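You operate a simulated robot arm through the tools that you are given. There is no shell and no other tool.

You are at the controls of a simulated robot arm. One attempt, no reset.

TASK
Gather the loose screws into the screw tub with the magnet.
Fine: all of them; put the magnet back and the lid back on. Set down upright: pick-up magnet.
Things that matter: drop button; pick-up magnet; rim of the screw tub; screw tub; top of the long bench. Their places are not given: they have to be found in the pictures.

The check looks at the end state, three seconds after you hand in, the way a careful person would. Anything else that was tipped, shoved, dropped, spilled or broken makes it a failure. Lids that push on must go on centred and level and be pressed home; caps that screw on are set level and turned clockwise until they are tight.

THE ROBOT
A 6-joint arm with a two-finger gripper, fixed in place. Base frame: the origin is at the foot of the arm, x ahead of it, y to its left, z up. Units: cm, rad, N and s.
Its first joint turns from -2.897 to 2.897 rad. Payload 2.54 kg.
The TCP is the grasp point between the finger pads, 3 cm short of the fingertips. In the tool frame z runs along the fingers and y along their closing line. Largest opening 11.6 cm; the body of the gripper starts 9.5 cm behind the TCP.
Orientation is that of the tool frame in the base frame, as a unit quaternion [x, y, z, w]. With the fingers straight down and closing along the base's y, the tool's x points along the base's -x, its y along +y and its z along -z.

THE INTERFACE
- The arm moves only by the tool step_arm. Its arguments are lists of equal length, an entry for each row: "delta_rot": the turn, a rotation vector about the tool's x, y, z in units of 4 degrees (1.0 is 4 degrees), a list of three; "offset": the shift along the tool's x, y, z in units of 20 mm (1.0 is 20 mm), a list of three; "fingers": the opening, from 0 (shut) to 1 (fully open). In form: {"delta_rot": [[ax, ay, az], ...], "offset": [[dx, dy, dz], ...], "fingers": [fingers, ...]}. A call has 1 to 20 rows; each row shifts and turns the commanded pose from where the row before left it, along the tool's axes as they then stand. A call with a number of a shift or a turn outside -1 to 1 is refused whole. Each row takes 0.2 s and may step no farther than 5 cm and 0.15 rad from the row before; otherwise, or with a gripper value out of range, the whole call is refused. A pose out of reach is approached as far as the arm can. The call stops where the force on the tool passes 70 N (or 10 N more than at its start, if that is more) or the arm is blocked; 0.2 s more then pass. The fingers move at their own pace (about 7.2 cm/s each) and stop on an object; they squeeze with about 42 N. The grip force told is the motor's: it shows also when the fingers shut on nothing. Time passes only in rows, and 0.2 s behind the last, so rows that do not move let the fingers close. The reply holds the time, the measured pose of the TCP, the force on the tool along the base axes, the opening and the grip force, in the units named above and with some noise, with the torque about the TCP (base axes, N m) and any sound that the robot's microphone picked up, and new pictures: "views" is both (left out), scene, wrist or none.
- Cameras (640 x 400 px; columns grow to the right, rows downward): "scene" is fixed at [21.87, -49.89, 162.19]; the picture's right is [0.89, -0.45, 0.00], its down [-0.22, -0.43, -0.88] and it looks along [0.40, 0.78, -0.48] (base axes); focal length 319 px, centre (320, 200). "wrist" rides on the gripper at [6.9, -1.5, -12.2] in the tool frame; the picture's right is [0.22, 0.98, 0.00], its down [-0.83, 0.18, -0.53] and it looks along [-0.52, 0.12, 0.85] (tool axes); focal length 251 px, centre (320, 200).
- pixel_to_xyz(camera, pixels): there is no depth. For up to 12 entries [column, row, z] of the newest picture of that camera ("zoom" is the newest enlarged one), the place [x, y] in the base frame at which the ray of that pixel passes the height z, good to about 0.2 cm. The clock stands still meanwhile.
- zoom(camera, box): a new picture of the part [left, top, right, bottom] of that camera's present view, enlarged. The clock stands still meanwhile.
- finish_job(): hands the job in; it is judged then, once.

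Leave the gripper open and the arm clear of the work at the hand-in unless told otherwise.

The tools are called after "Call:" as name(argument=value, ...) on one line, values as JSON. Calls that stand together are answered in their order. step_arm: Moves the arm, as the interface text tells. Its arguments: {"type":"object","properties":{"delta_rot":{"type":"array","items":{"type":"array","items":{"type":"number"}}},"offset":{"type":"array","items":{"type":"array","items":{"type":"number"}}},"fingers":{"type":"array","items":{"type":"number"}},"views":{"type":"string","enum":["both","scene","wrist","none"]}},"required":["delta_rot","offset","fingers"]} The other tools are called the same way: pixel_to_xyz (camera, pixels) gives the place at which the rays of pixels pass given heights; zoom (camera, box) takes an enlarged picture of a part of a camera's view; finish_job () hands the job in.

At the start:

```text
time_s: 0.0
tool_pos: [39.5, 29.16, 124.28]
tcp_rot: [0.002, 1.0, -0.001, 0.001]
wrist_force: [-0.1, -0.7, 0.0]
torque: [0.02, 0.0, -0.01]
grip_width: 11.59
finger_force: 0.0
```

scene: 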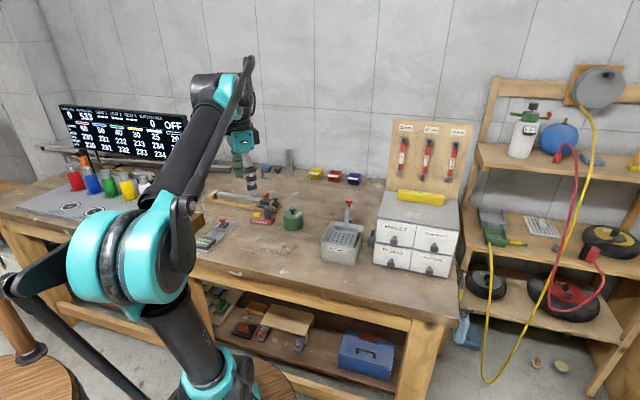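
wrist: 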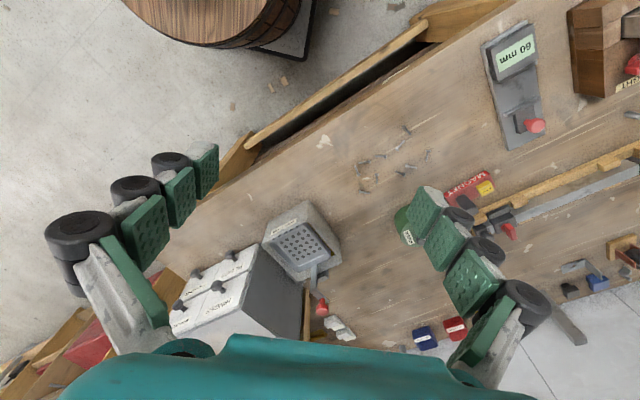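

I see a bench with a number of objects. I'll zoom in on the middle of the scene picture, around (290, 210), and on the wrist picture to find the magnet, tub, lid and screws.

Call:
zoom(camera="scene", box=[180, 150, 380, 275])

Call:
zoom(camera="wrist", box=[320, 100, 640, 300])

Call:
zoom(camera="wrist", box=[160, 180, 480, 380])

```text
3.20 times, centred on (280, 212) of scene
```

zoom: 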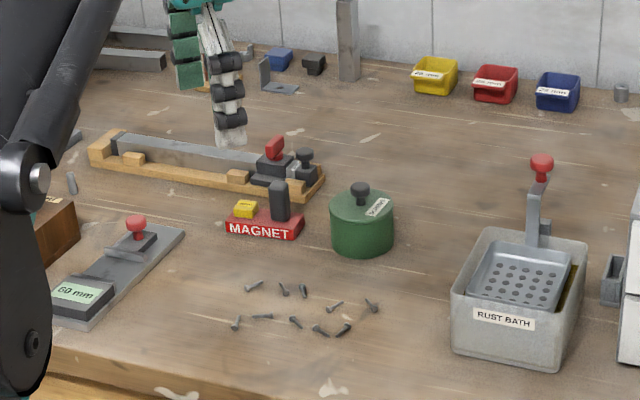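

```text
2.00 times, centred on (480, 200) of wrist
```

zoom: 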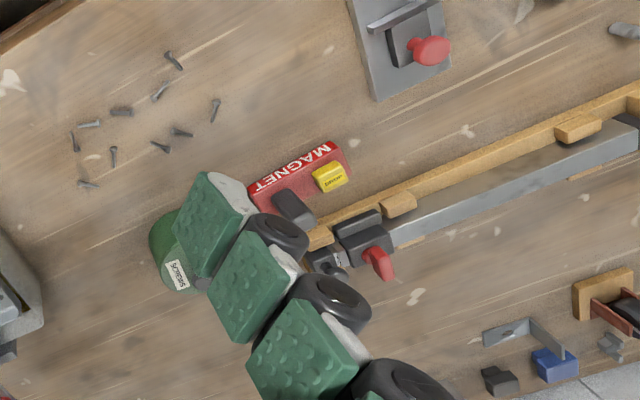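

```text
2.00 times, centred on (320, 280) of wrist
```

zoom: 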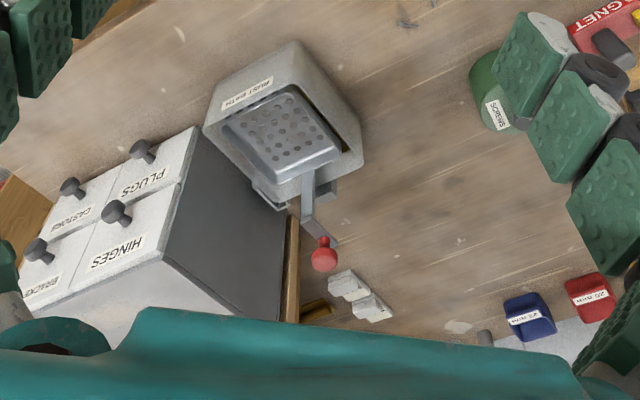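

I see the red magnet with a dark post and a yellow button at scene (262, 218), the green tub at (293, 219), and ten screws around (275, 247). To find the bench height I'll project the same points from both cameras at several heights.

Call:
pixel_to_xyz(camera="scene", pixels=[[251.3, 222, 75], [251.3, 222, 85], [251.3, 222, 95], [272.8, 224, 75], [272.8, 224, 85], [272.8, 224, 95], [280, 250, 75], [280, 250, 85], [280, 250, 95]])

Call:
pixel_to_xyz(camera="wrist", pixels=[[482.5, 174, 75], [482.5, 174, 85], [482.5, 174, 95], [449, 194, 75], [449, 194, 85], [449, 194, 95], [393, 160, 75], [393, 160, 85], [393, 160, 95]])

```text
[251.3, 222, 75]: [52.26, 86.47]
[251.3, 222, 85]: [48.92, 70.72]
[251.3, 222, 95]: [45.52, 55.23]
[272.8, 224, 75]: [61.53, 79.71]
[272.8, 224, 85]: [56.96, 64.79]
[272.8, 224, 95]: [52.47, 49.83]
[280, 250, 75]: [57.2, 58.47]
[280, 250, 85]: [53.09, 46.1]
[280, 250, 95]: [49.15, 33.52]
```

```text
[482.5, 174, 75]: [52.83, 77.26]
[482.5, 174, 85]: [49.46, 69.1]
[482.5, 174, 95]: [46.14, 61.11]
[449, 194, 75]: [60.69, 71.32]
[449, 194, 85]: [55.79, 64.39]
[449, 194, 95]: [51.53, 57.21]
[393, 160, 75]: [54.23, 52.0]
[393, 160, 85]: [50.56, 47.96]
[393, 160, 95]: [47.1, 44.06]
```

The heights come out at about 85 cm for the bench top. The magnet is near (52, 67) and the screws near (52, 47). I'll move the open gripper to roughly (36, 51, 112), well above everything, for a closer wrist view.

Call:
step_arm(delta_rot=[[0, 0, 0], [0, 0, 0], [0, 0, 0], [0, 0, 0], [0, 0, 0], [0, 0, 0], [0, 0, 0], [0, 0, 0], [0, 0, 0], [0, 0, 0], [0, 0, 0], [0, 0, 0]], offset=[[0.15, 0.9, 0.5], [0.15, 0.9, 0.5], [0.15, 0.9, 0.5], [0.15, 0.9, 0.5], [0.15, 0.9, 0.5], [0.15, 0.9, 0.5], [0.15, 0.9, 0.5], [0.15, 0.9, 0.5], [0.15, 0.9, 0.5], [0.15, 0.9, 0.5], [0.15, 0.9, 0.5], [0.15, 0.9, 0.5]], fingers=[1, 1, 1, 1, 1, 1, 1, 1, 1, 1, 1, 1], views="both")

```text
time_s: 2.6
tool_pos: [35.77, 50.61, 112.4]
tcp_rot: [0.0, 1.0, 0.0, 0.001]
wrist_force: [-0.8, -1.6, 0.3]
torque: [0.08, 0.03, 0.0]
grip_width: 11.6
finger_force: 0.1
```

scene: 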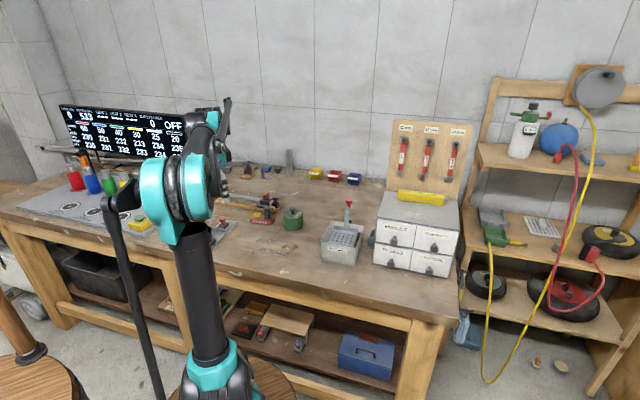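
wrist: 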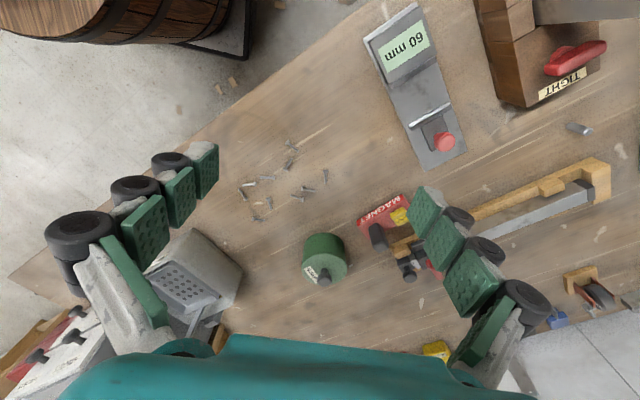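

The view is closer now. I'll zoom into the screws, tub and magnet in both cameras.

Call:
zoom(camera="wrist", box=[220, 120, 460, 300])

Call:
zoom(camera="scene", box=[220, 180, 340, 260])

```text
2.22 times, centred on (340, 210) of wrist
```

zoom: 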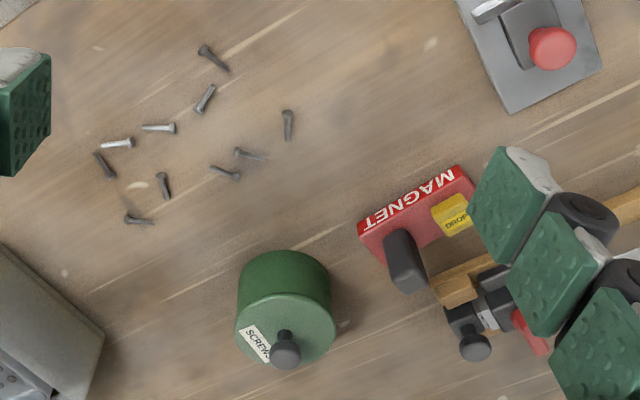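

```text
5.00 times, centred on (280, 220) of scene
```

zoom: 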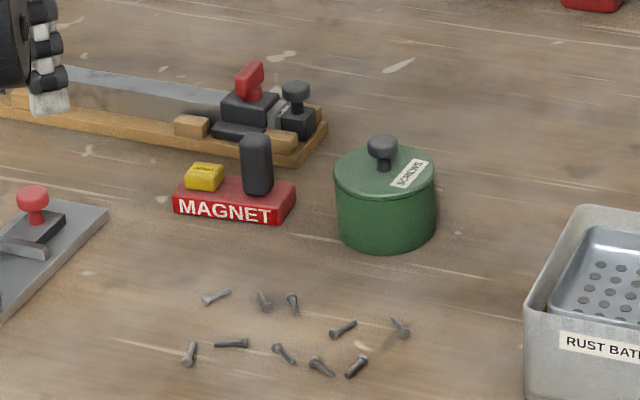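

I count ten screws. I'll use the two isolated screws C (wrist 325.6, 176.3 and scene 259.2, 239.4) and J (wrist 258.6, 219 and scene 296, 245.4) to pin the bench height.

Call:
pixel_to_xyz(camera="scene", pixels=[[259.2, 239.4, 82], [259.2, 239.4, 85], [259.2, 239.4, 88], [296, 245.4, 82], [296, 245.4, 85], [296, 245.4, 88], [253.8, 250.6, 82], [253.8, 250.6, 85], [253.8, 250.6, 88]])

Call:
pixel_to_xyz(camera="wrist", pixels=[[325.6, 176.3, 82], [325.6, 176.3, 85], [325.6, 176.3, 88], [258.6, 219, 82], [258.6, 219, 85], [258.6, 219, 88], [291.9, 145.6, 82], [291.9, 145.6, 85], [291.9, 145.6, 88]])

Call:
zoom(camera="wrist", box=[340, 180, 420, 230])

Call:
zoom(camera="scene", box=[245, 200, 309, 240])

```text
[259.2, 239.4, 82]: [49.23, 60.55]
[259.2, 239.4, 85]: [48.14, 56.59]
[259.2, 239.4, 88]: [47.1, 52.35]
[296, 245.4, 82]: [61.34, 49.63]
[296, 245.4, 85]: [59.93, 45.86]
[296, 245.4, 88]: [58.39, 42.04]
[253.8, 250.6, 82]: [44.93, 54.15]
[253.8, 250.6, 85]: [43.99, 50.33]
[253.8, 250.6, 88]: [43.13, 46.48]
```

```text
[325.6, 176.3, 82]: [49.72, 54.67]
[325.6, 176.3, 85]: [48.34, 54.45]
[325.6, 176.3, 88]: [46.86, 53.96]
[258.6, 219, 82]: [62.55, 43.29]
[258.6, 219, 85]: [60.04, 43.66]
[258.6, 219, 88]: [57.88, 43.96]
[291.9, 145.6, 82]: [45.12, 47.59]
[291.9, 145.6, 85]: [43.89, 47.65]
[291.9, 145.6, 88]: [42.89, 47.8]
```

```text
8.00 times, centred on (380, 205) of wrist
```

zoom: 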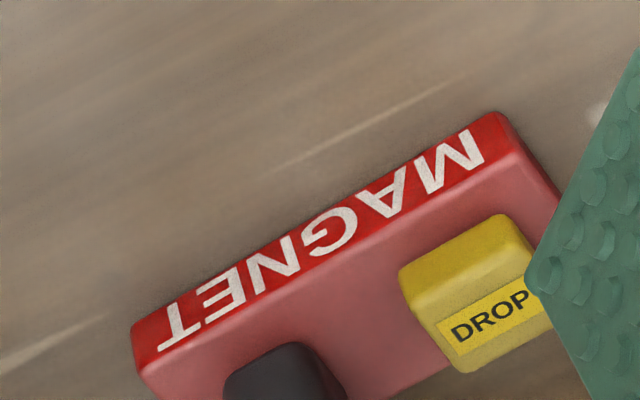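

```text
10.00 times, centred on (277, 220) of scene
```

zoom: 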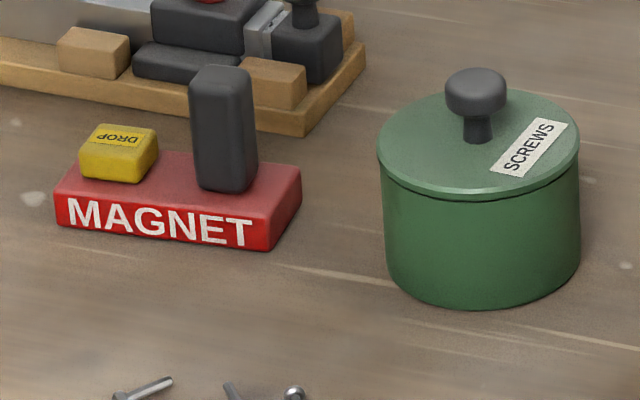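

The screws triangulate to z ≈ 86.8, so the bench top is about 86.5. Next I'll measure the magnet, tub and lid. I'll project the magnet's bottom corners at bench height, plus its top corners, the tub's edges and the knob at likely heights.

Call:
pixel_to_xyz(camera="scene", pixels=[[250.7, 222.4, 86.5], [271.8, 225.0, 86.5], [275.2, 220.5, 86.5], [250.7, 219, 89], [272, 221.5, 89], [275, 216.8, 89], [283.5, 226, 86.5], [303, 226, 86.5], [293, 231, 86.5], [292.7, 207.5, 97], [267.3, 207.5, 95], [267.5, 219, 89]])

Call:
pixel_to_xyz(camera="wrist", pixels=[[356.3, 220.5, 86.5], [401.5, 194, 86.5], [357.9, 226.2, 89], [403.5, 199.2, 89], [324.7, 279.8, 97], [324.7, 279.8, 95], [324.7, 266.3, 95], [324.7, 266.3, 93], [302, 257, 92], [347, 257, 92], [375, 230, 95], [375, 230, 93]])

```text
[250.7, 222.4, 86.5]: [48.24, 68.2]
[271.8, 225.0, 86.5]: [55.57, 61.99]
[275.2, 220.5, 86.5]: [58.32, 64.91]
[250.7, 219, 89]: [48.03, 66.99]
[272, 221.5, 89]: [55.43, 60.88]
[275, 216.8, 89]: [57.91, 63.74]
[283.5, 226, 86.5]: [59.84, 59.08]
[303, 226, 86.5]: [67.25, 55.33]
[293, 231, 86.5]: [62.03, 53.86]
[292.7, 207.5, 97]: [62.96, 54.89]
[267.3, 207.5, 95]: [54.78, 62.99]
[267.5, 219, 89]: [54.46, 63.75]
```

```text
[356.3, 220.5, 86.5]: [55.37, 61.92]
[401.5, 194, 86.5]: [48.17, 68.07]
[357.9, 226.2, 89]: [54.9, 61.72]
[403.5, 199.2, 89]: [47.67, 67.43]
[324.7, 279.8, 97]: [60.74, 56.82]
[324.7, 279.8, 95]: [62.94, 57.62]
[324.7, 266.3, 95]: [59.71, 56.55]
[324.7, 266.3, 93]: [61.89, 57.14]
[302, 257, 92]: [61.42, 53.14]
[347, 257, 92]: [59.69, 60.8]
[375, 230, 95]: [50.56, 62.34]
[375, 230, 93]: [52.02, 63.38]
```

The numbers agree well. The magnet base is about 9.5 x 4 cm, its front edge running from (48.2, 68.1) to (55.5, 62.0). The post stands near (54.7, 64.8) with its top at about z 94. The tub is centred near (63.3, 57.7), about 8.4 cm across, and the knob top is at about z 95.

Next I'll turn the gripper 40° so it lines up with the magnet, and shift to about (44.7, 68.7, 112.4) for a closer look.

Call:
step_arm(delta_rot=[[0, 0, 0], [0, 0, 0], [0, 0, 0], [0, 0, 0], [0, 0, 0], [0, 0, 0], [0, 0, 0], [0, 0, 0], [0, 0, 0], [0, 0, 1], [0, 0, 1], [0, 0, 1], [0, 0, 1], [0, 0, 1], [0, 0, 1], [0, 0, 1], [0, 0, 1], [0, 0, 1], [0, 0, 1]], offset=[[-0.5, 1, 0], [-0.5, 1, 0], [-0.5, 1, 0], [-0.5, 1, 0], [-0.5, 1, 0], [-0.5, 1, 0], [-0.5, 1, 0], [-0.5, 1, 0], [-0.5, 1, 0], [0, 0, 0], [0, 0, 0], [0, 0, 0], [0, 0, 0], [0, 0, 0], [0, 0, 0], [0, 0, 0], [0, 0, 0], [0, 0, 0], [0, 0, 0]], fingers=[1, 1, 1, 1, 1, 1, 1, 1, 1, 1, 1, 1, 1, 1, 1, 1, 1, 1, 1], views="both")

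```text
time_s: 6.6
tool_pos: [45.0, 68.78, 112.18]
tcp_rot: [0.343, 0.939, 0.001, 0.001]
wrist_force: [0.0, -0.5, -0.3]
torque: [0.0, 0.0, -0.02]
grip_width: 11.57
finger_force: 0.0
```

scene: 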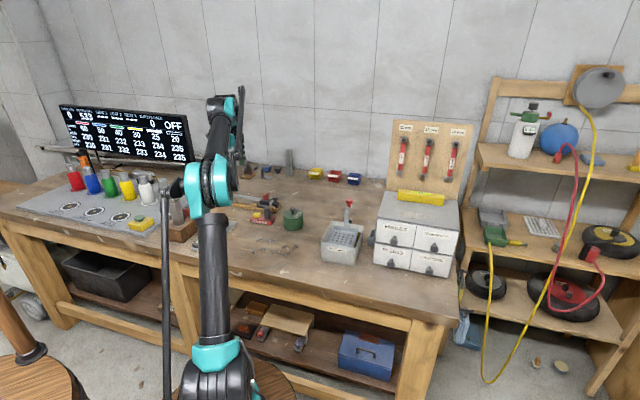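
wrist: 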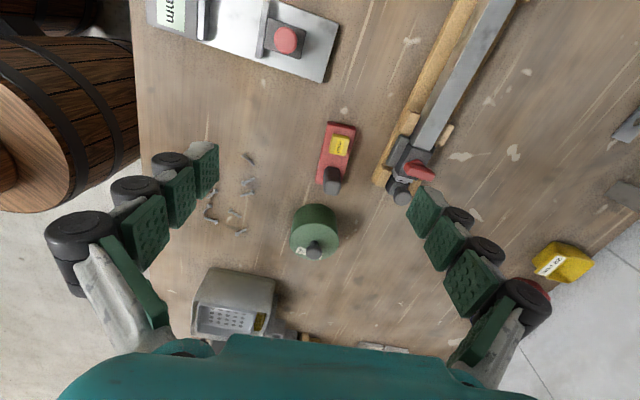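

The gripper has turned as planned. I'll zoom into the magnet and tub at wrist (330, 190).

Call:
zoom(camera="wrist", box=[270, 110, 430, 210])

Call:
zoom(camera="wrist", box=[190, 130, 350, 270])

```text
4.00 times, centred on (350, 160) of wrist
```

zoom: 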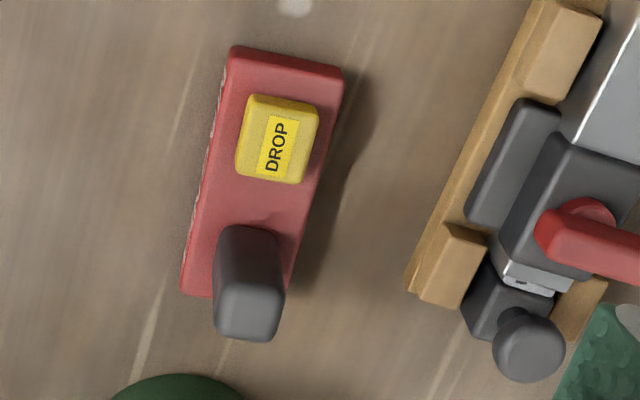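

```text
2.86 times, centred on (270, 200) of wrist
```

zoom: 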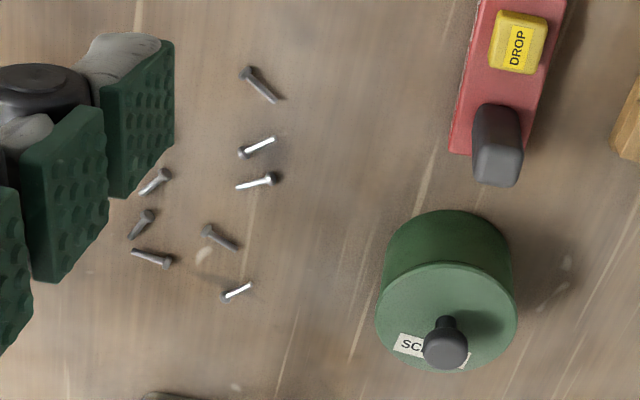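

The magnet has about 5 cm of clearance to the wooden jig. I'll project the magnet's corners, button and post, and the lid and knob outlines.

Call:
pixel_to_xyz(camera="wrist", pixels=[[328, 121.75, 88.2], [355.75, 127, 88.2], [315.5, 183.25, 88.2], [332, 135, 90], [349.5, 137, 90], [346.25, 155.75, 90], [329, 152.5, 90], [324, 188.75, 94], [340.75, 188.75, 94], [332.25, 195, 94], [332.25, 182.5, 94]])

Call:
pixel_to_xyz(camera="wrist", pixels=[[289.6, 239.2, 92.5], [339, 239.2, 92.5], [314.5, 221.7, 92.5], [314.5, 260.2, 92.5], [289.6, 239.2, 93.5], [339, 239.2, 93.5], [314.5, 221.7, 93.5], [314.5, 260.2, 93.5], [313.8, 253.2, 95], [313.8, 253.2, 96]])

Call:
zoom(camera="scene", box=[270, 200, 318, 230])

```text
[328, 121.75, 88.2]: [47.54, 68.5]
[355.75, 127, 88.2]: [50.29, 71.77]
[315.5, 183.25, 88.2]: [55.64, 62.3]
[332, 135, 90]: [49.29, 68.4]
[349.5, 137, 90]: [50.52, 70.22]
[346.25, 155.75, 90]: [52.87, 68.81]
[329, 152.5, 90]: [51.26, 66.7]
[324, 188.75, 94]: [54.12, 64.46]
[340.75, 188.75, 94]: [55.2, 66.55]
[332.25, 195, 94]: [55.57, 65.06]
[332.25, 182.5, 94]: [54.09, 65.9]
```

```text
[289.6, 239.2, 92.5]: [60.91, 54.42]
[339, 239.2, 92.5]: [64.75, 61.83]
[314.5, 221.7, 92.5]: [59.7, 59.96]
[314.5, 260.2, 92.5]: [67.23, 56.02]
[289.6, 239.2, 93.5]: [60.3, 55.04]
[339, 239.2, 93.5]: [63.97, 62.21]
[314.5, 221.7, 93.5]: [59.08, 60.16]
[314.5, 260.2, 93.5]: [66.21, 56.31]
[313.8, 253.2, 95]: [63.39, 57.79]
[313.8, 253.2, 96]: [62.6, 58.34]
```

```text
13.33 times, centred on (294, 215) of scene
```

zoom: 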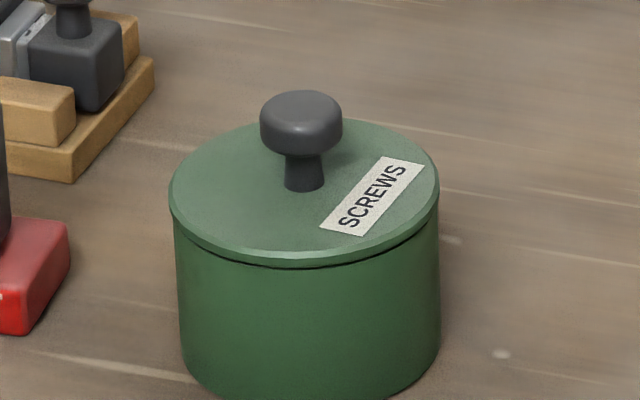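

I'll cross-check the lid centre and knob height from the scene picture: stem foot at (292.7, 214.1), knob top at (292.7, 207.6).

Call:
pixel_to_xyz(camera="scene", pixels=[[292.7, 214.1, 91.5], [292.7, 214.1, 92.5], [292.7, 214.1, 93.5], [292.7, 208.5, 95], [292.7, 208.5, 96], [282.6, 214.25, 92.5], [302.85, 214.25, 92.5], [292.7, 219.7, 92], [292.7, 208.85, 92.5], [303, 226, 86.5], [283.6, 226, 86.5]])

```text
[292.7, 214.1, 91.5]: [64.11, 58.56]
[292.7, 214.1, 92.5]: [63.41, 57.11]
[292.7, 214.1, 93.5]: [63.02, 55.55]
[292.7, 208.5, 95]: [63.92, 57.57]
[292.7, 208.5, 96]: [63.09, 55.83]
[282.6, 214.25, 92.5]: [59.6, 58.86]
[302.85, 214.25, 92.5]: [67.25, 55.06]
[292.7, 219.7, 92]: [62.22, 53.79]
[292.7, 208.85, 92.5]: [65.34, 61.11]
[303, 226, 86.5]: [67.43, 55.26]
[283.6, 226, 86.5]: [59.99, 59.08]
```

The lid centre is about (63.4, 57.6), its top at z ≈ 92.3, and the knob is about 2.6 cm across with its top at z ≈ 95. Next I'll map all ten screws at z 86.8, along with the gauge's corner and the rust bath's near corners, to choose a clear spot for the lid.

Call:
pixel_to_xyz(camera="scene", pixels=[[253.8, 250.6, 86.8], [262.4, 248.6, 86.8], [259.2, 239.4, 86.8], [272.8, 250.6, 86.8], [280, 253.2, 86.8], [287.4, 253.4, 86.8], [284.6, 245.8, 86.8], [274.4, 240.6, 86.8], [268.6, 240, 86.8], [296, 245.4, 86.8]])

Call:
pixel_to_xyz(camera="scene", pixels=[[237.6, 221.8, 86.8], [216, 243, 86.8], [321.3, 257.8, 86.5], [331, 222, 93], [355, 264, 86.5], [232, 272, 86.5], [283, 283, 86.5], [330, 293, 86.5]])

Call:
zoom(camera="scene", box=[190, 190, 350, 290])

```text
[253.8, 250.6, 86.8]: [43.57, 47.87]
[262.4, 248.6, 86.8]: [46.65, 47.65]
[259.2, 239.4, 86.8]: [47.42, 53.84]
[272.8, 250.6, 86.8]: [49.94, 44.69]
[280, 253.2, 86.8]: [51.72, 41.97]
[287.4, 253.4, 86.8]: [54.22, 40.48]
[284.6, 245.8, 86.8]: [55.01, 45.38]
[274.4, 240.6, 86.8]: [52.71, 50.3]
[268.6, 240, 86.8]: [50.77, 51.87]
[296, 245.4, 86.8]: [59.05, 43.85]
```

```text
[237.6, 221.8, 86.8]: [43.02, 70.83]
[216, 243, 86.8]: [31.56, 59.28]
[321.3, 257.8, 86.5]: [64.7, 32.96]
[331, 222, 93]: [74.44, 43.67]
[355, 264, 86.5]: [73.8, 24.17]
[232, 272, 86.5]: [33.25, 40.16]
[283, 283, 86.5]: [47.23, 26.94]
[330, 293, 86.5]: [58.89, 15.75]
```

```text
4.00 times, centred on (270, 240) of scene
```

zoom: 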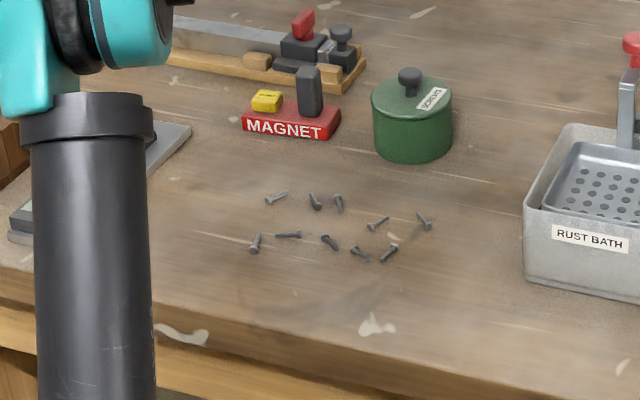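

The cluster spans x 43.6–59 and y 40.5–54. The rust bath's left face starts at (64.7, 33), and the gauge's edge passes through (43, 70.8). A clear spot for the lid is about (41.5, 59.5). I'll move above the knob at (63.4, 57.6), stop at z ≈ 104 and look.

Call:
step_arm(delta_rot=[[0, 0, 0], [0, 0, 0], [0, 0, 0], [0, 0, 0], [0, 0, 0], [0, 0, 0], [0, 0, 0], [0, 0, 0], [0, 0, 0], [0, 0, 0], [0, 0, 0], [0, 0, 0]], offset=[[-0.967, 0.149, 0.373], [-0.967, 0.149, 0.373], [-0.967, 0.149, 0.373], [-0.967, 0.149, 0.373], [-0.967, 0.149, 0.373], [-0.967, 0.149, 0.373], [-0.967, 0.149, 0.373], [-0.967, 0.149, 0.373], [-0.967, 0.149, 0.373], [-0.967, 0.149, 0.373], [-0.967, 0.149, 0.373], [0, 0, 0]], fingers=[0.7, 0.7, 0.7, 0.7, 0.7, 0.7, 0.7, 0.7, 0.7, 0.7, 0.7, 0.7], views="both")

```text
time_s: 9.2
tool_pos: [63.35, 57.73, 104.04]
tcp_rot: [0.343, 0.939, 0.001, 0.0]
wrist_force: [-0.1, -0.4, -0.9]
torque: [-0.03, -0.01, 0.01]
grip_width: 8.11
finger_force: 0.1
```

scene: 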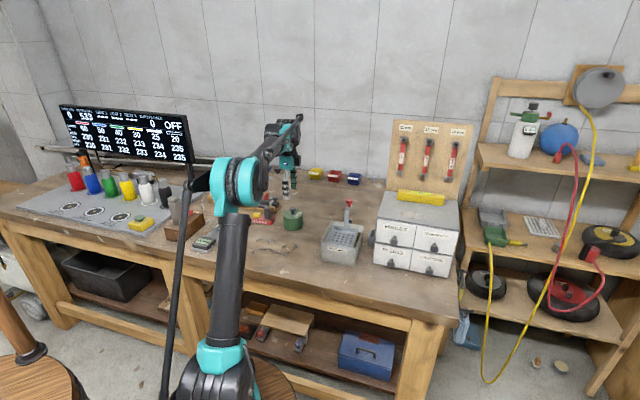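
wrist: 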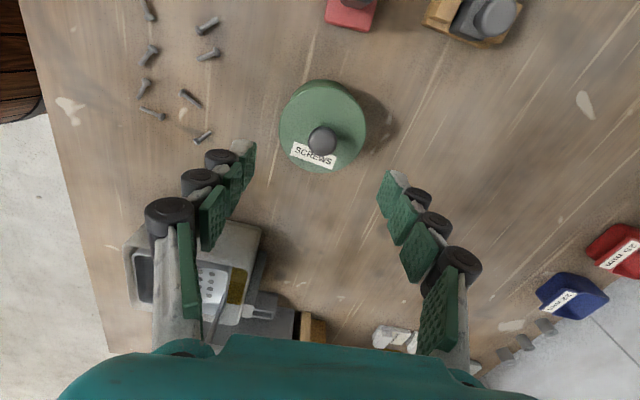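

The tub is now in view between the fingers, with the knob top near wrist (322, 141). I'll zoom and project it.

Call:
zoom(camera="wrist", box=[256, 70, 384, 190])

Call:
zoom(camera="scene", box=[262, 170, 326, 240])

Call:
pixel_to_xyz(camera="wrist", pixels=[[322, 141, 95], [322, 141, 94], [279.5, 125, 92.3], [366.5, 125, 92.3], [323, 80, 92.3], [318, 173, 92.3]])

```text
3.33 times, centred on (320, 130) of wrist
```

zoom: 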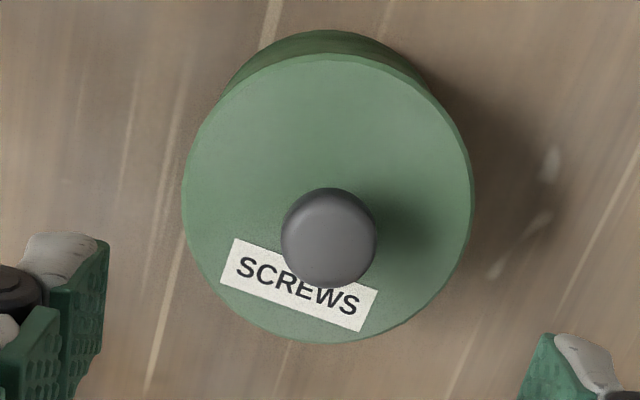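

```text
5.71 times, centred on (294, 205) of scene
```

zoom: 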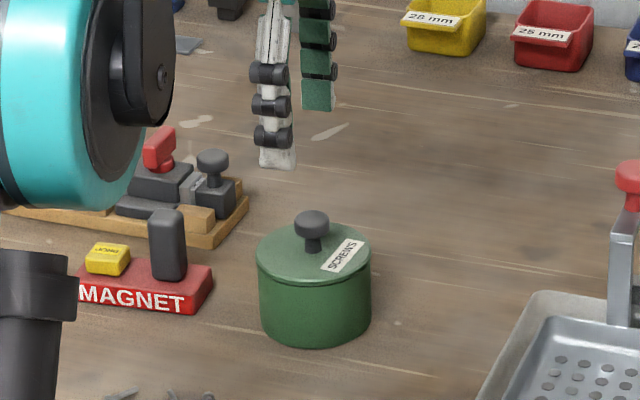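

```text
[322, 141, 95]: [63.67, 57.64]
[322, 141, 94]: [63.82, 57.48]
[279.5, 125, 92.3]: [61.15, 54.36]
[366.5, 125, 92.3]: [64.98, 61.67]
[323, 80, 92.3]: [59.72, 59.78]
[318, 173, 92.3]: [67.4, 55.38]
```

I'll project the lid's outline centre (322.3, 129.2) at a few candidate heights.

Call:
pixel_to_xyz(camera="wrist", pixels=[[322.3, 129.2, 92.3], [322.3, 129.2, 91.8], [322.8, 141.5, 95], [322.8, 141.5, 94.5], [322.3, 86, 92.3], [322.3, 172.6, 92.3]])

```text
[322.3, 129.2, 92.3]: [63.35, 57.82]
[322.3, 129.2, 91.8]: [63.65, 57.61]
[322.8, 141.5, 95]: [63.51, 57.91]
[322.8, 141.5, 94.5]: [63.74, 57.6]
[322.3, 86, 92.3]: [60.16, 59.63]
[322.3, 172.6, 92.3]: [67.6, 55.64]
```

The knob and lid centre agree at about (63.6, 57.7), and the TCP is at (63.35, 57.73). I'll nudge 0.2 cm, descend to TCP z ≈ 96 with the fingertips near 93 (above the lid top at 92.3), then close on the knob.

Call:
step_arm(delta_rot=[[0, 0, 0], [0, 0, 0], [0, 0, 0], [0, 0, 0], [0, 0, 0], [0, 0, 0], [0, 0, 0], [0, 0, 0], [0, 0, 0], [0, 0, 0], [0, 0, 0], [0, 0, 0]], offset=[[-0.1, 0, 0.7], [0, 0, 0.7], [0, 0, 0.7], [0, 0, 0.7], [0, 0, 0.6], [0, 0, 0.6], [0, 0, 0], [0, 0, 0], [0, 0, 0], [0, 0, 0], [0, 0, 0], [0, 0, 0]], fingers=[0.5, 0.5, 0.5, 0.5, 0.5, 0.5, 0.5, 0, 0, 0, 0, 0], views="both")

```text
time_s: 11.8
tool_pos: [63.41, 57.45, 95.99]
tcp_rot: [0.343, 0.939, 0.002, 0.0]
wrist_force: [0.0, -1.0, -0.2]
torque: [-0.02, -0.02, 0.0]
grip_width: 2.29
finger_force: 42.5
heard: snap
```

scene: 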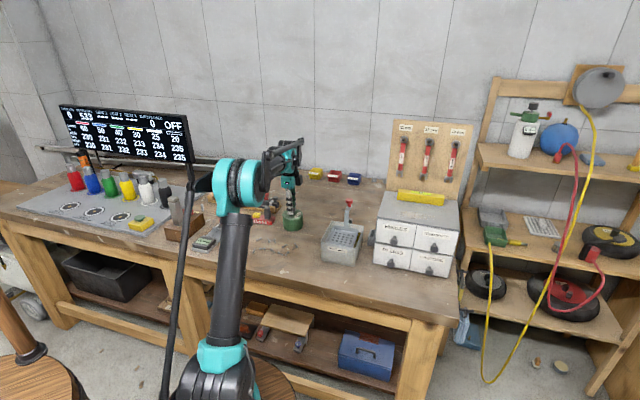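
wrist: 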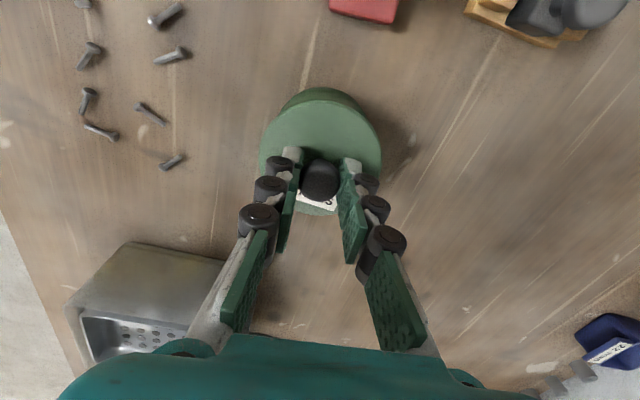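

The fingers closed on the knob at 2.29 cm, and I heard a snap. I'll zoom in to check the knob and lid before lifting.

Call:
zoom(camera="wrist", box=[240, 80, 400, 230])

Call:
zoom(camera="scene", box=[262, 190, 326, 240])

```text
2.67 times, centred on (320, 155) of wrist
```

zoom: 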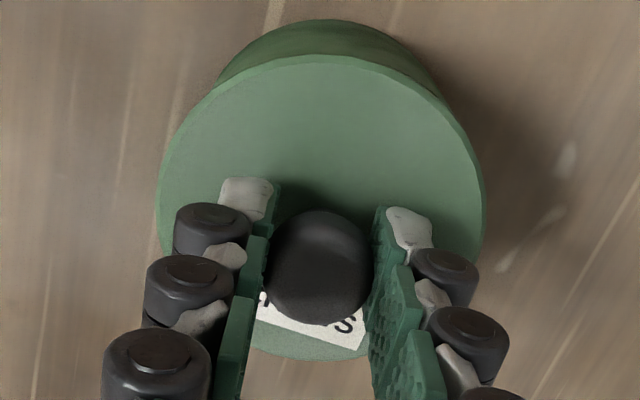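

```text
8.00 times, centred on (294, 215) of scene
```

zoom: 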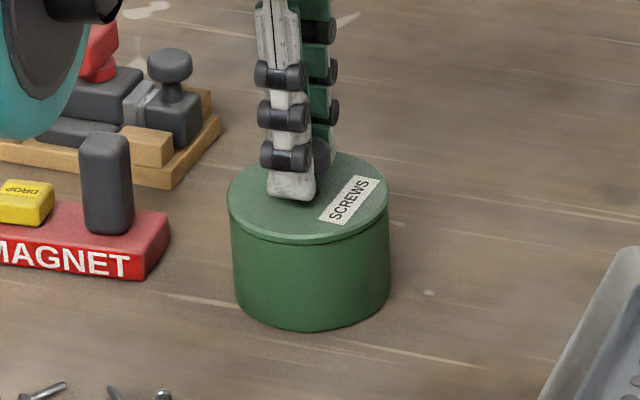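

The grip looks good, with the knob between the pads. I'll lift slowly by 1.5 cm, watching the force and whether the tub stays down.

Call:
step_arm(delta_rot=[[0, 0, 0], [0, 0, 0], [0, 0, 0], [0, 0, 0], [0, 0, 0]], offset=[[0, 0, -0.15], [0, 0, -0.15], [0, 0, -0.15], [0, 0, -0.15], [0, 0, -0.15]], fingers=[0, 0, 0, 0, 0], views="both")

Call:
zoom(camera="scene", box=[262, 190, 326, 240])

```text
time_s: 13.0
tool_pos: [63.41, 57.52, 97.49]
tcp_rot: [0.343, 0.939, 0.001, 0.0]
wrist_force: [0.0, 0.4, -0.9]
torque: [-0.01, 0.0, 0.0]
grip_width: 2.3
finger_force: 42.0
```

scene: 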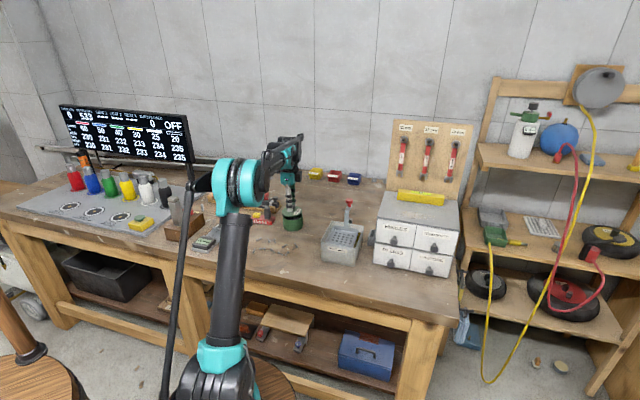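
wrist: 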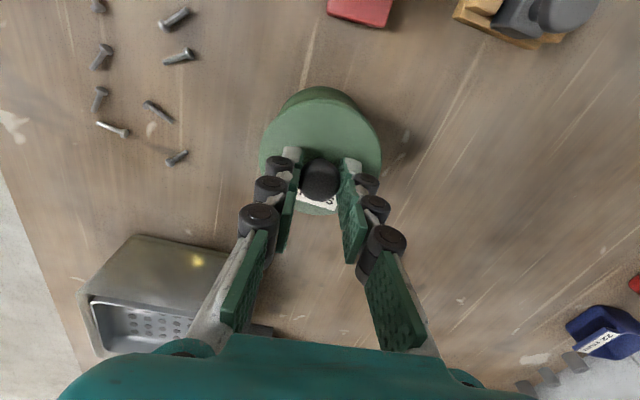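

```text
8.00 times, centred on (294, 215) of scene
```

zoom: 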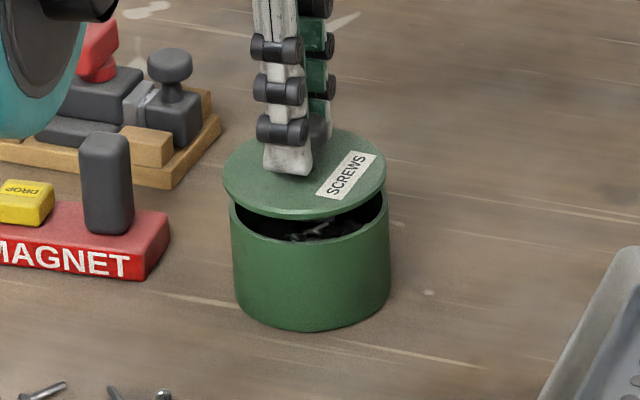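

The lid lifts off freely (there are already some screws in the tub). I'll raise it and carry it to (41.5, 59.5) at a safe height.

Call:
step_arm(delta_rot=[[0, 0, 0], [0, 0, 0], [0, 0, 0], [0, 0, 0], [0, 0, 0], [0, 0, 0], [0, 0, 0], [0, 0, 0], [0, 0, 0], [0, 0, 0], [0, 0, 0], [0, 0, 0], [0, 0, 0], [0, 0, 0], [0, 0, 0]], offset=[[0, 0, -0.75], [0, 0, -0.75], [0, 0, -0.75], [0, 0, -0.75], [0.82, -0.572, 0], [0.82, -0.572, 0], [0.82, -0.572, 0], [0.82, -0.572, 0], [0.82, -0.572, 0], [0.82, -0.572, 0], [0.82, -0.572, 0], [0.82, -0.572, 0], [0.82, -0.572, 0], [0.82, -0.572, 0], [0.82, -0.572, 0]], fingers=[0, 0, 0, 0, 0, 0, 0, 0, 0, 0, 0, 0, 0, 0, 0], views="both")

Call:
zoom(camera="scene", box=[200, 170, 328, 260])

```text
time_s: 16.2
tool_pos: [41.73, 59.41, 103.49]
tcp_rot: [0.343, 0.939, 0.001, 0.0]
wrist_force: [-0.7, -0.3, -0.7]
torque: [0.0, 0.02, 0.0]
grip_width: 2.29
finger_force: 41.5
```

scene: 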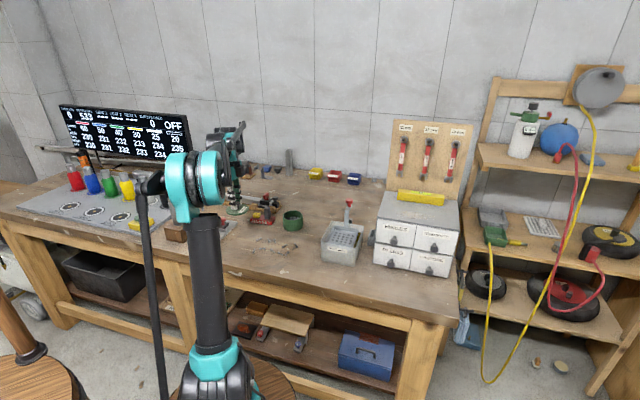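
wrist: 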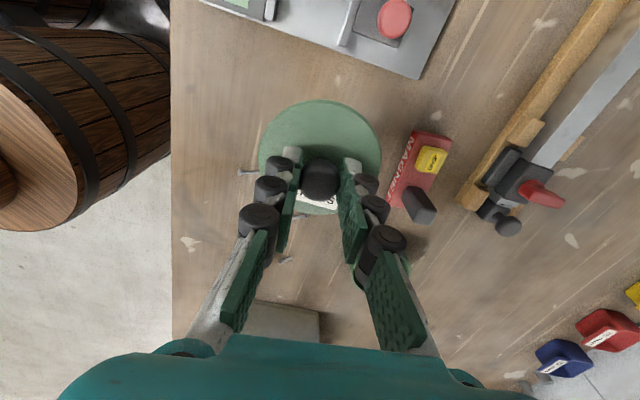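

```text
4.44 times, centred on (264, 215) of scene
```

zoom: 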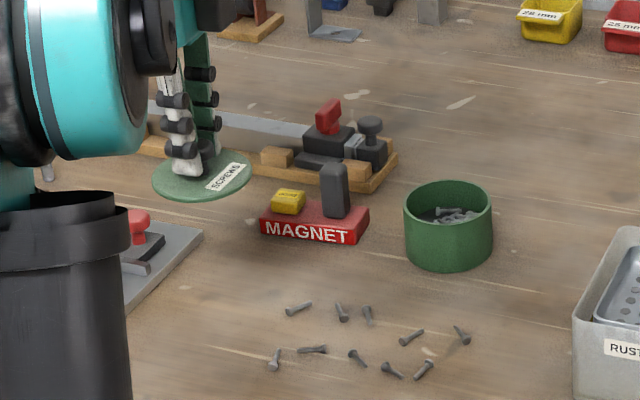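

The lid hangs level over (41.7, 59.4), clear of the gauge, magnet and screws. I'll lower it to TCP z ≈ 92.

Call:
step_arm(delta_rot=[[0, 0, 0], [0, 0, 0], [0, 0, 0], [0, 0, 0], [0, 0, 0], [0, 0, 0], [0, 0, 0], [0, 0, 0], [0, 0, 0], [0, 0, 0], [0, 0, 0]], offset=[[0, 0, 0.7], [0, 0, 0.7], [0, 0, 0.7], [0, 0, 0.7], [0, 0, 0.7], [0, 0, 0.7], [0, 0, 0.7], [0, 0, 0.4], [0, 0, 0.25], [0, 0, 0.15], [0, 0, 0]], fingers=[0, 0, 0, 0, 0, 0, 0, 0, 0, 0, 0], views="both")

Call:
zoom(camera="scene", box=[200, 190, 280, 250])

```text
time_s: 18.6
tool_pos: [41.5, 59.5, 92.16]
tcp_rot: [0.343, 0.94, 0.001, 0.001]
wrist_force: [0.1, -0.8, -0.1]
torque: [0.01, -0.04, -0.01]
grip_width: 2.32
finger_force: 42.5
```

scene: 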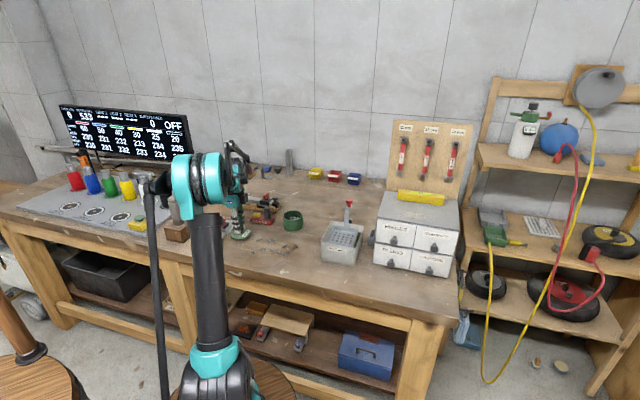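
wrist: 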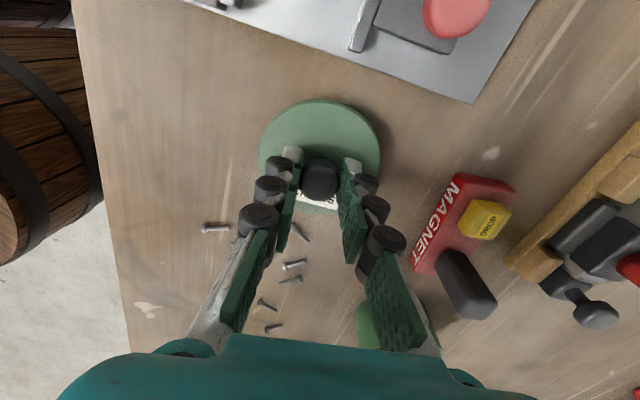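

```text
6.67 times, centred on (240, 220) of scene
```

zoom: 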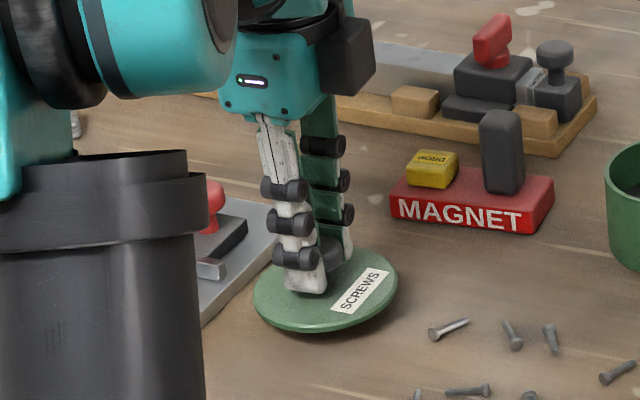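

No contact yet. I'll keep going down in small 1–2 mm steps, watching the force.

Call:
step_arm(delta_rot=[[0, 0, 0], [0, 0, 0], [0, 0, 0], [0, 0, 0], [0, 0, 0], [0, 0, 0]], offset=[[0, 0, 0.1], [0, 0, 0.1], [0, 0, 0.1], [0, 0, 0.1], [0, 0, 0.05], [0, 0, 0]], fingers=[0, 0, 0, 0, 0, 0], views="none")

```text
time_s: 20.0
tool_pos: [41.72, 59.61, 91.33]
tcp_rot: [0.344, 0.939, 0.002, -0.001]
wrist_force: [1.2, 0.3, 0.4]
torque: [-0.02, -0.02, 0.0]
grip_width: 2.3
finger_force: 43.4
```

No contact at TCP z 91.3. I'll continue down in 1 mm steps.

Call:
step_arm(delta_rot=[[0, 0, 0], [0, 0, 0], [0, 0, 0], [0, 0, 0], [0, 0, 0]], offset=[[0, 0, 0.06], [0, 0, 0.06], [0, 0, 0.06], [0, 0, 0.06], [0, 0, 0]], fingers=[0, 0, 0, 0, 0], views="scene")

Call:
zoom(camera="scene", box=[226, 200, 274, 240])

```text
time_s: 21.2
tool_pos: [41.63, 59.56, 90.77]
tcp_rot: [0.343, 0.939, 0.002, 0.0]
wrist_force: [0.4, 1.4, -0.5]
torque: [0.01, -0.02, 0.0]
grip_width: 2.3
finger_force: 41.5
```

scene: 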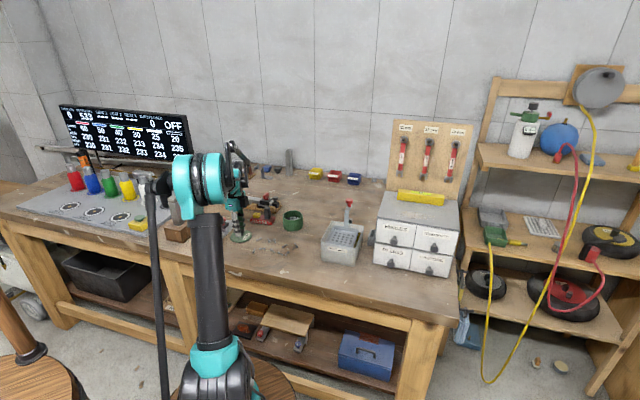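

```text
10.00 times, centred on (250, 220) of scene
```

zoom: 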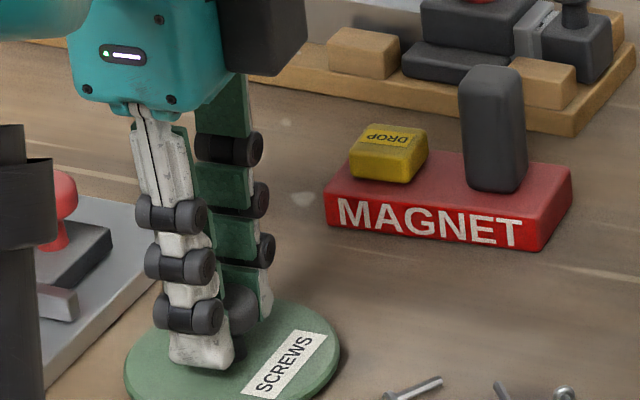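

Still no contact force at z 90.8, though the lid is very near the bench. I'll take a few more 0.8 mm steps.

Call:
step_arm(delta_rot=[[0, 0, 0], [0, 0, 0], [0, 0, 0], [0, 0, 0]], offset=[[0, 0, 0.04], [0, 0, 0.04], [0, 0, 0.04], [0, 0, 0]], fingers=[0, 0, 0, 0], views="none")

```text
time_s: 22.2
tool_pos: [41.62, 59.48, 90.62]
tcp_rot: [0.342, 0.94, 0.0, 0.0]
wrist_force: [0.0, -0.2, -0.5]
torque: [0.04, -0.02, 0.04]
grip_width: 2.32
finger_force: 42.0
```

Call:
step_arm(delta_rot=[[0, 0, 0], [0, 0, 0], [0, 0, 0], [0, 0, 0]], offset=[[0, 0, 0.05], [0, 0, 0.05], [0, 0, 0.05], [0, 0, 0]], fingers=[0, 0, 0, 0], views="none")

```text
time_s: 23.2
tool_pos: [41.61, 59.49, 90.34]
tcp_rot: [0.342, 0.94, 0.003, 0.001]
wrist_force: [3.2, 6.3, 52.3]
torque: [-0.07, -0.32, -0.12]
grip_width: 2.29
finger_force: 41.9
```

Contact at TCP z ≈ 90.35 (52 N), so the lid is on the bench. I'll ease up 1 mm, open the fingers, then rise.

Call:
step_arm(delta_rot=[[0, 0, 0], [0, 0, 0], [0, 0, 0], [0, 0, 0], [0, 0, 0], [0, 0, 0], [0, 0, 0], [0, 0, 0], [0, 0, 0], [0, 0, 0], [0, 0, 0], [0, 0, 0]], offset=[[0, 0, -0.05], [0, 0, 0], [0, 0, 0], [0, 0, 0], [0, 0, 0], [0, 0, -0.3], [0, 0, -0.7], [0, 0, -0.9], [0, 0, -0.9], [0, 0, -0.9], [0, 0, -0.9], [0, 0, 0]], fingers=[0, 0.3, 0.5, 0.5, 0.5, 0.5, 0.5, 0.5, 0.5, 0.5, 0.5, 0.5], views="both")

Call:
zoom(camera="wrist", box=[220, 60, 480, 260])

Call:
zoom(camera="scene", box=[210, 200, 290, 250])

```text
time_s: 25.8
tool_pos: [41.68, 59.5, 99.36]
tcp_rot: [0.343, 0.939, 0.0, 0.0]
wrist_force: [-1.1, 0.4, -0.4]
torque: [0.01, 0.01, 0.01]
grip_width: 5.81
finger_force: 0.1
```

scene: 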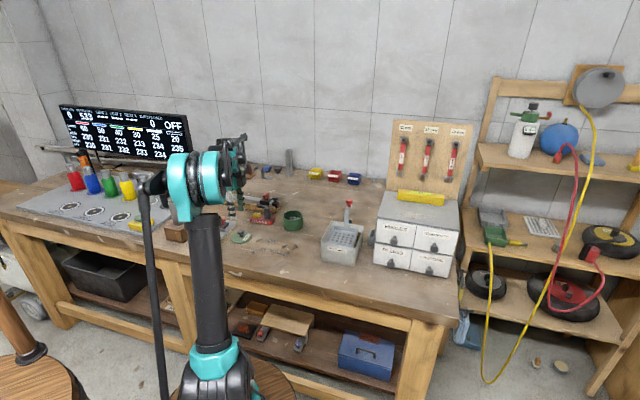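
wrist: 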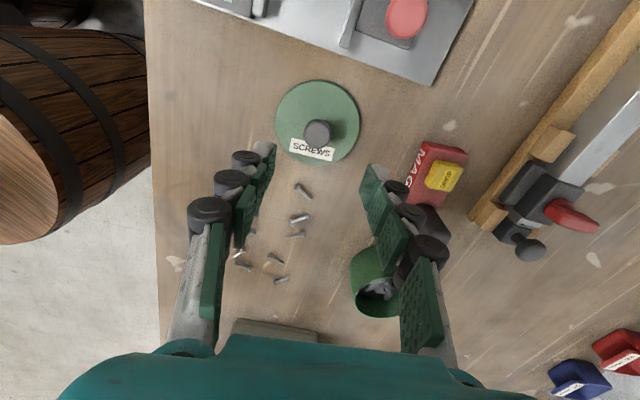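

```text
2.00 times, centred on (350, 160) of wrist
```

zoom: 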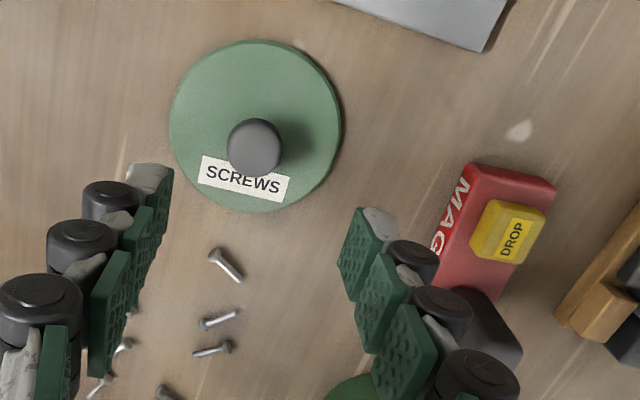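

```text
8.00 times, centred on (250, 225) of scene
```

zoom: 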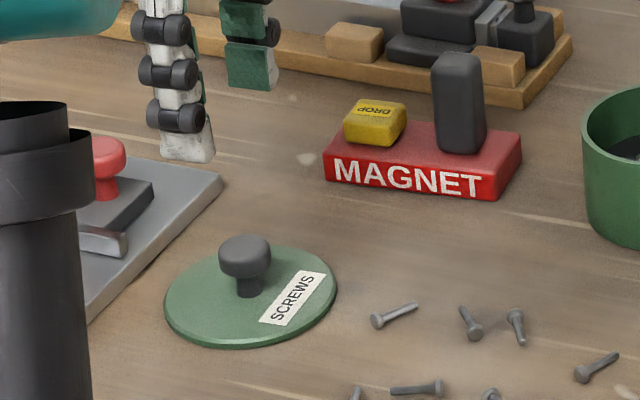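

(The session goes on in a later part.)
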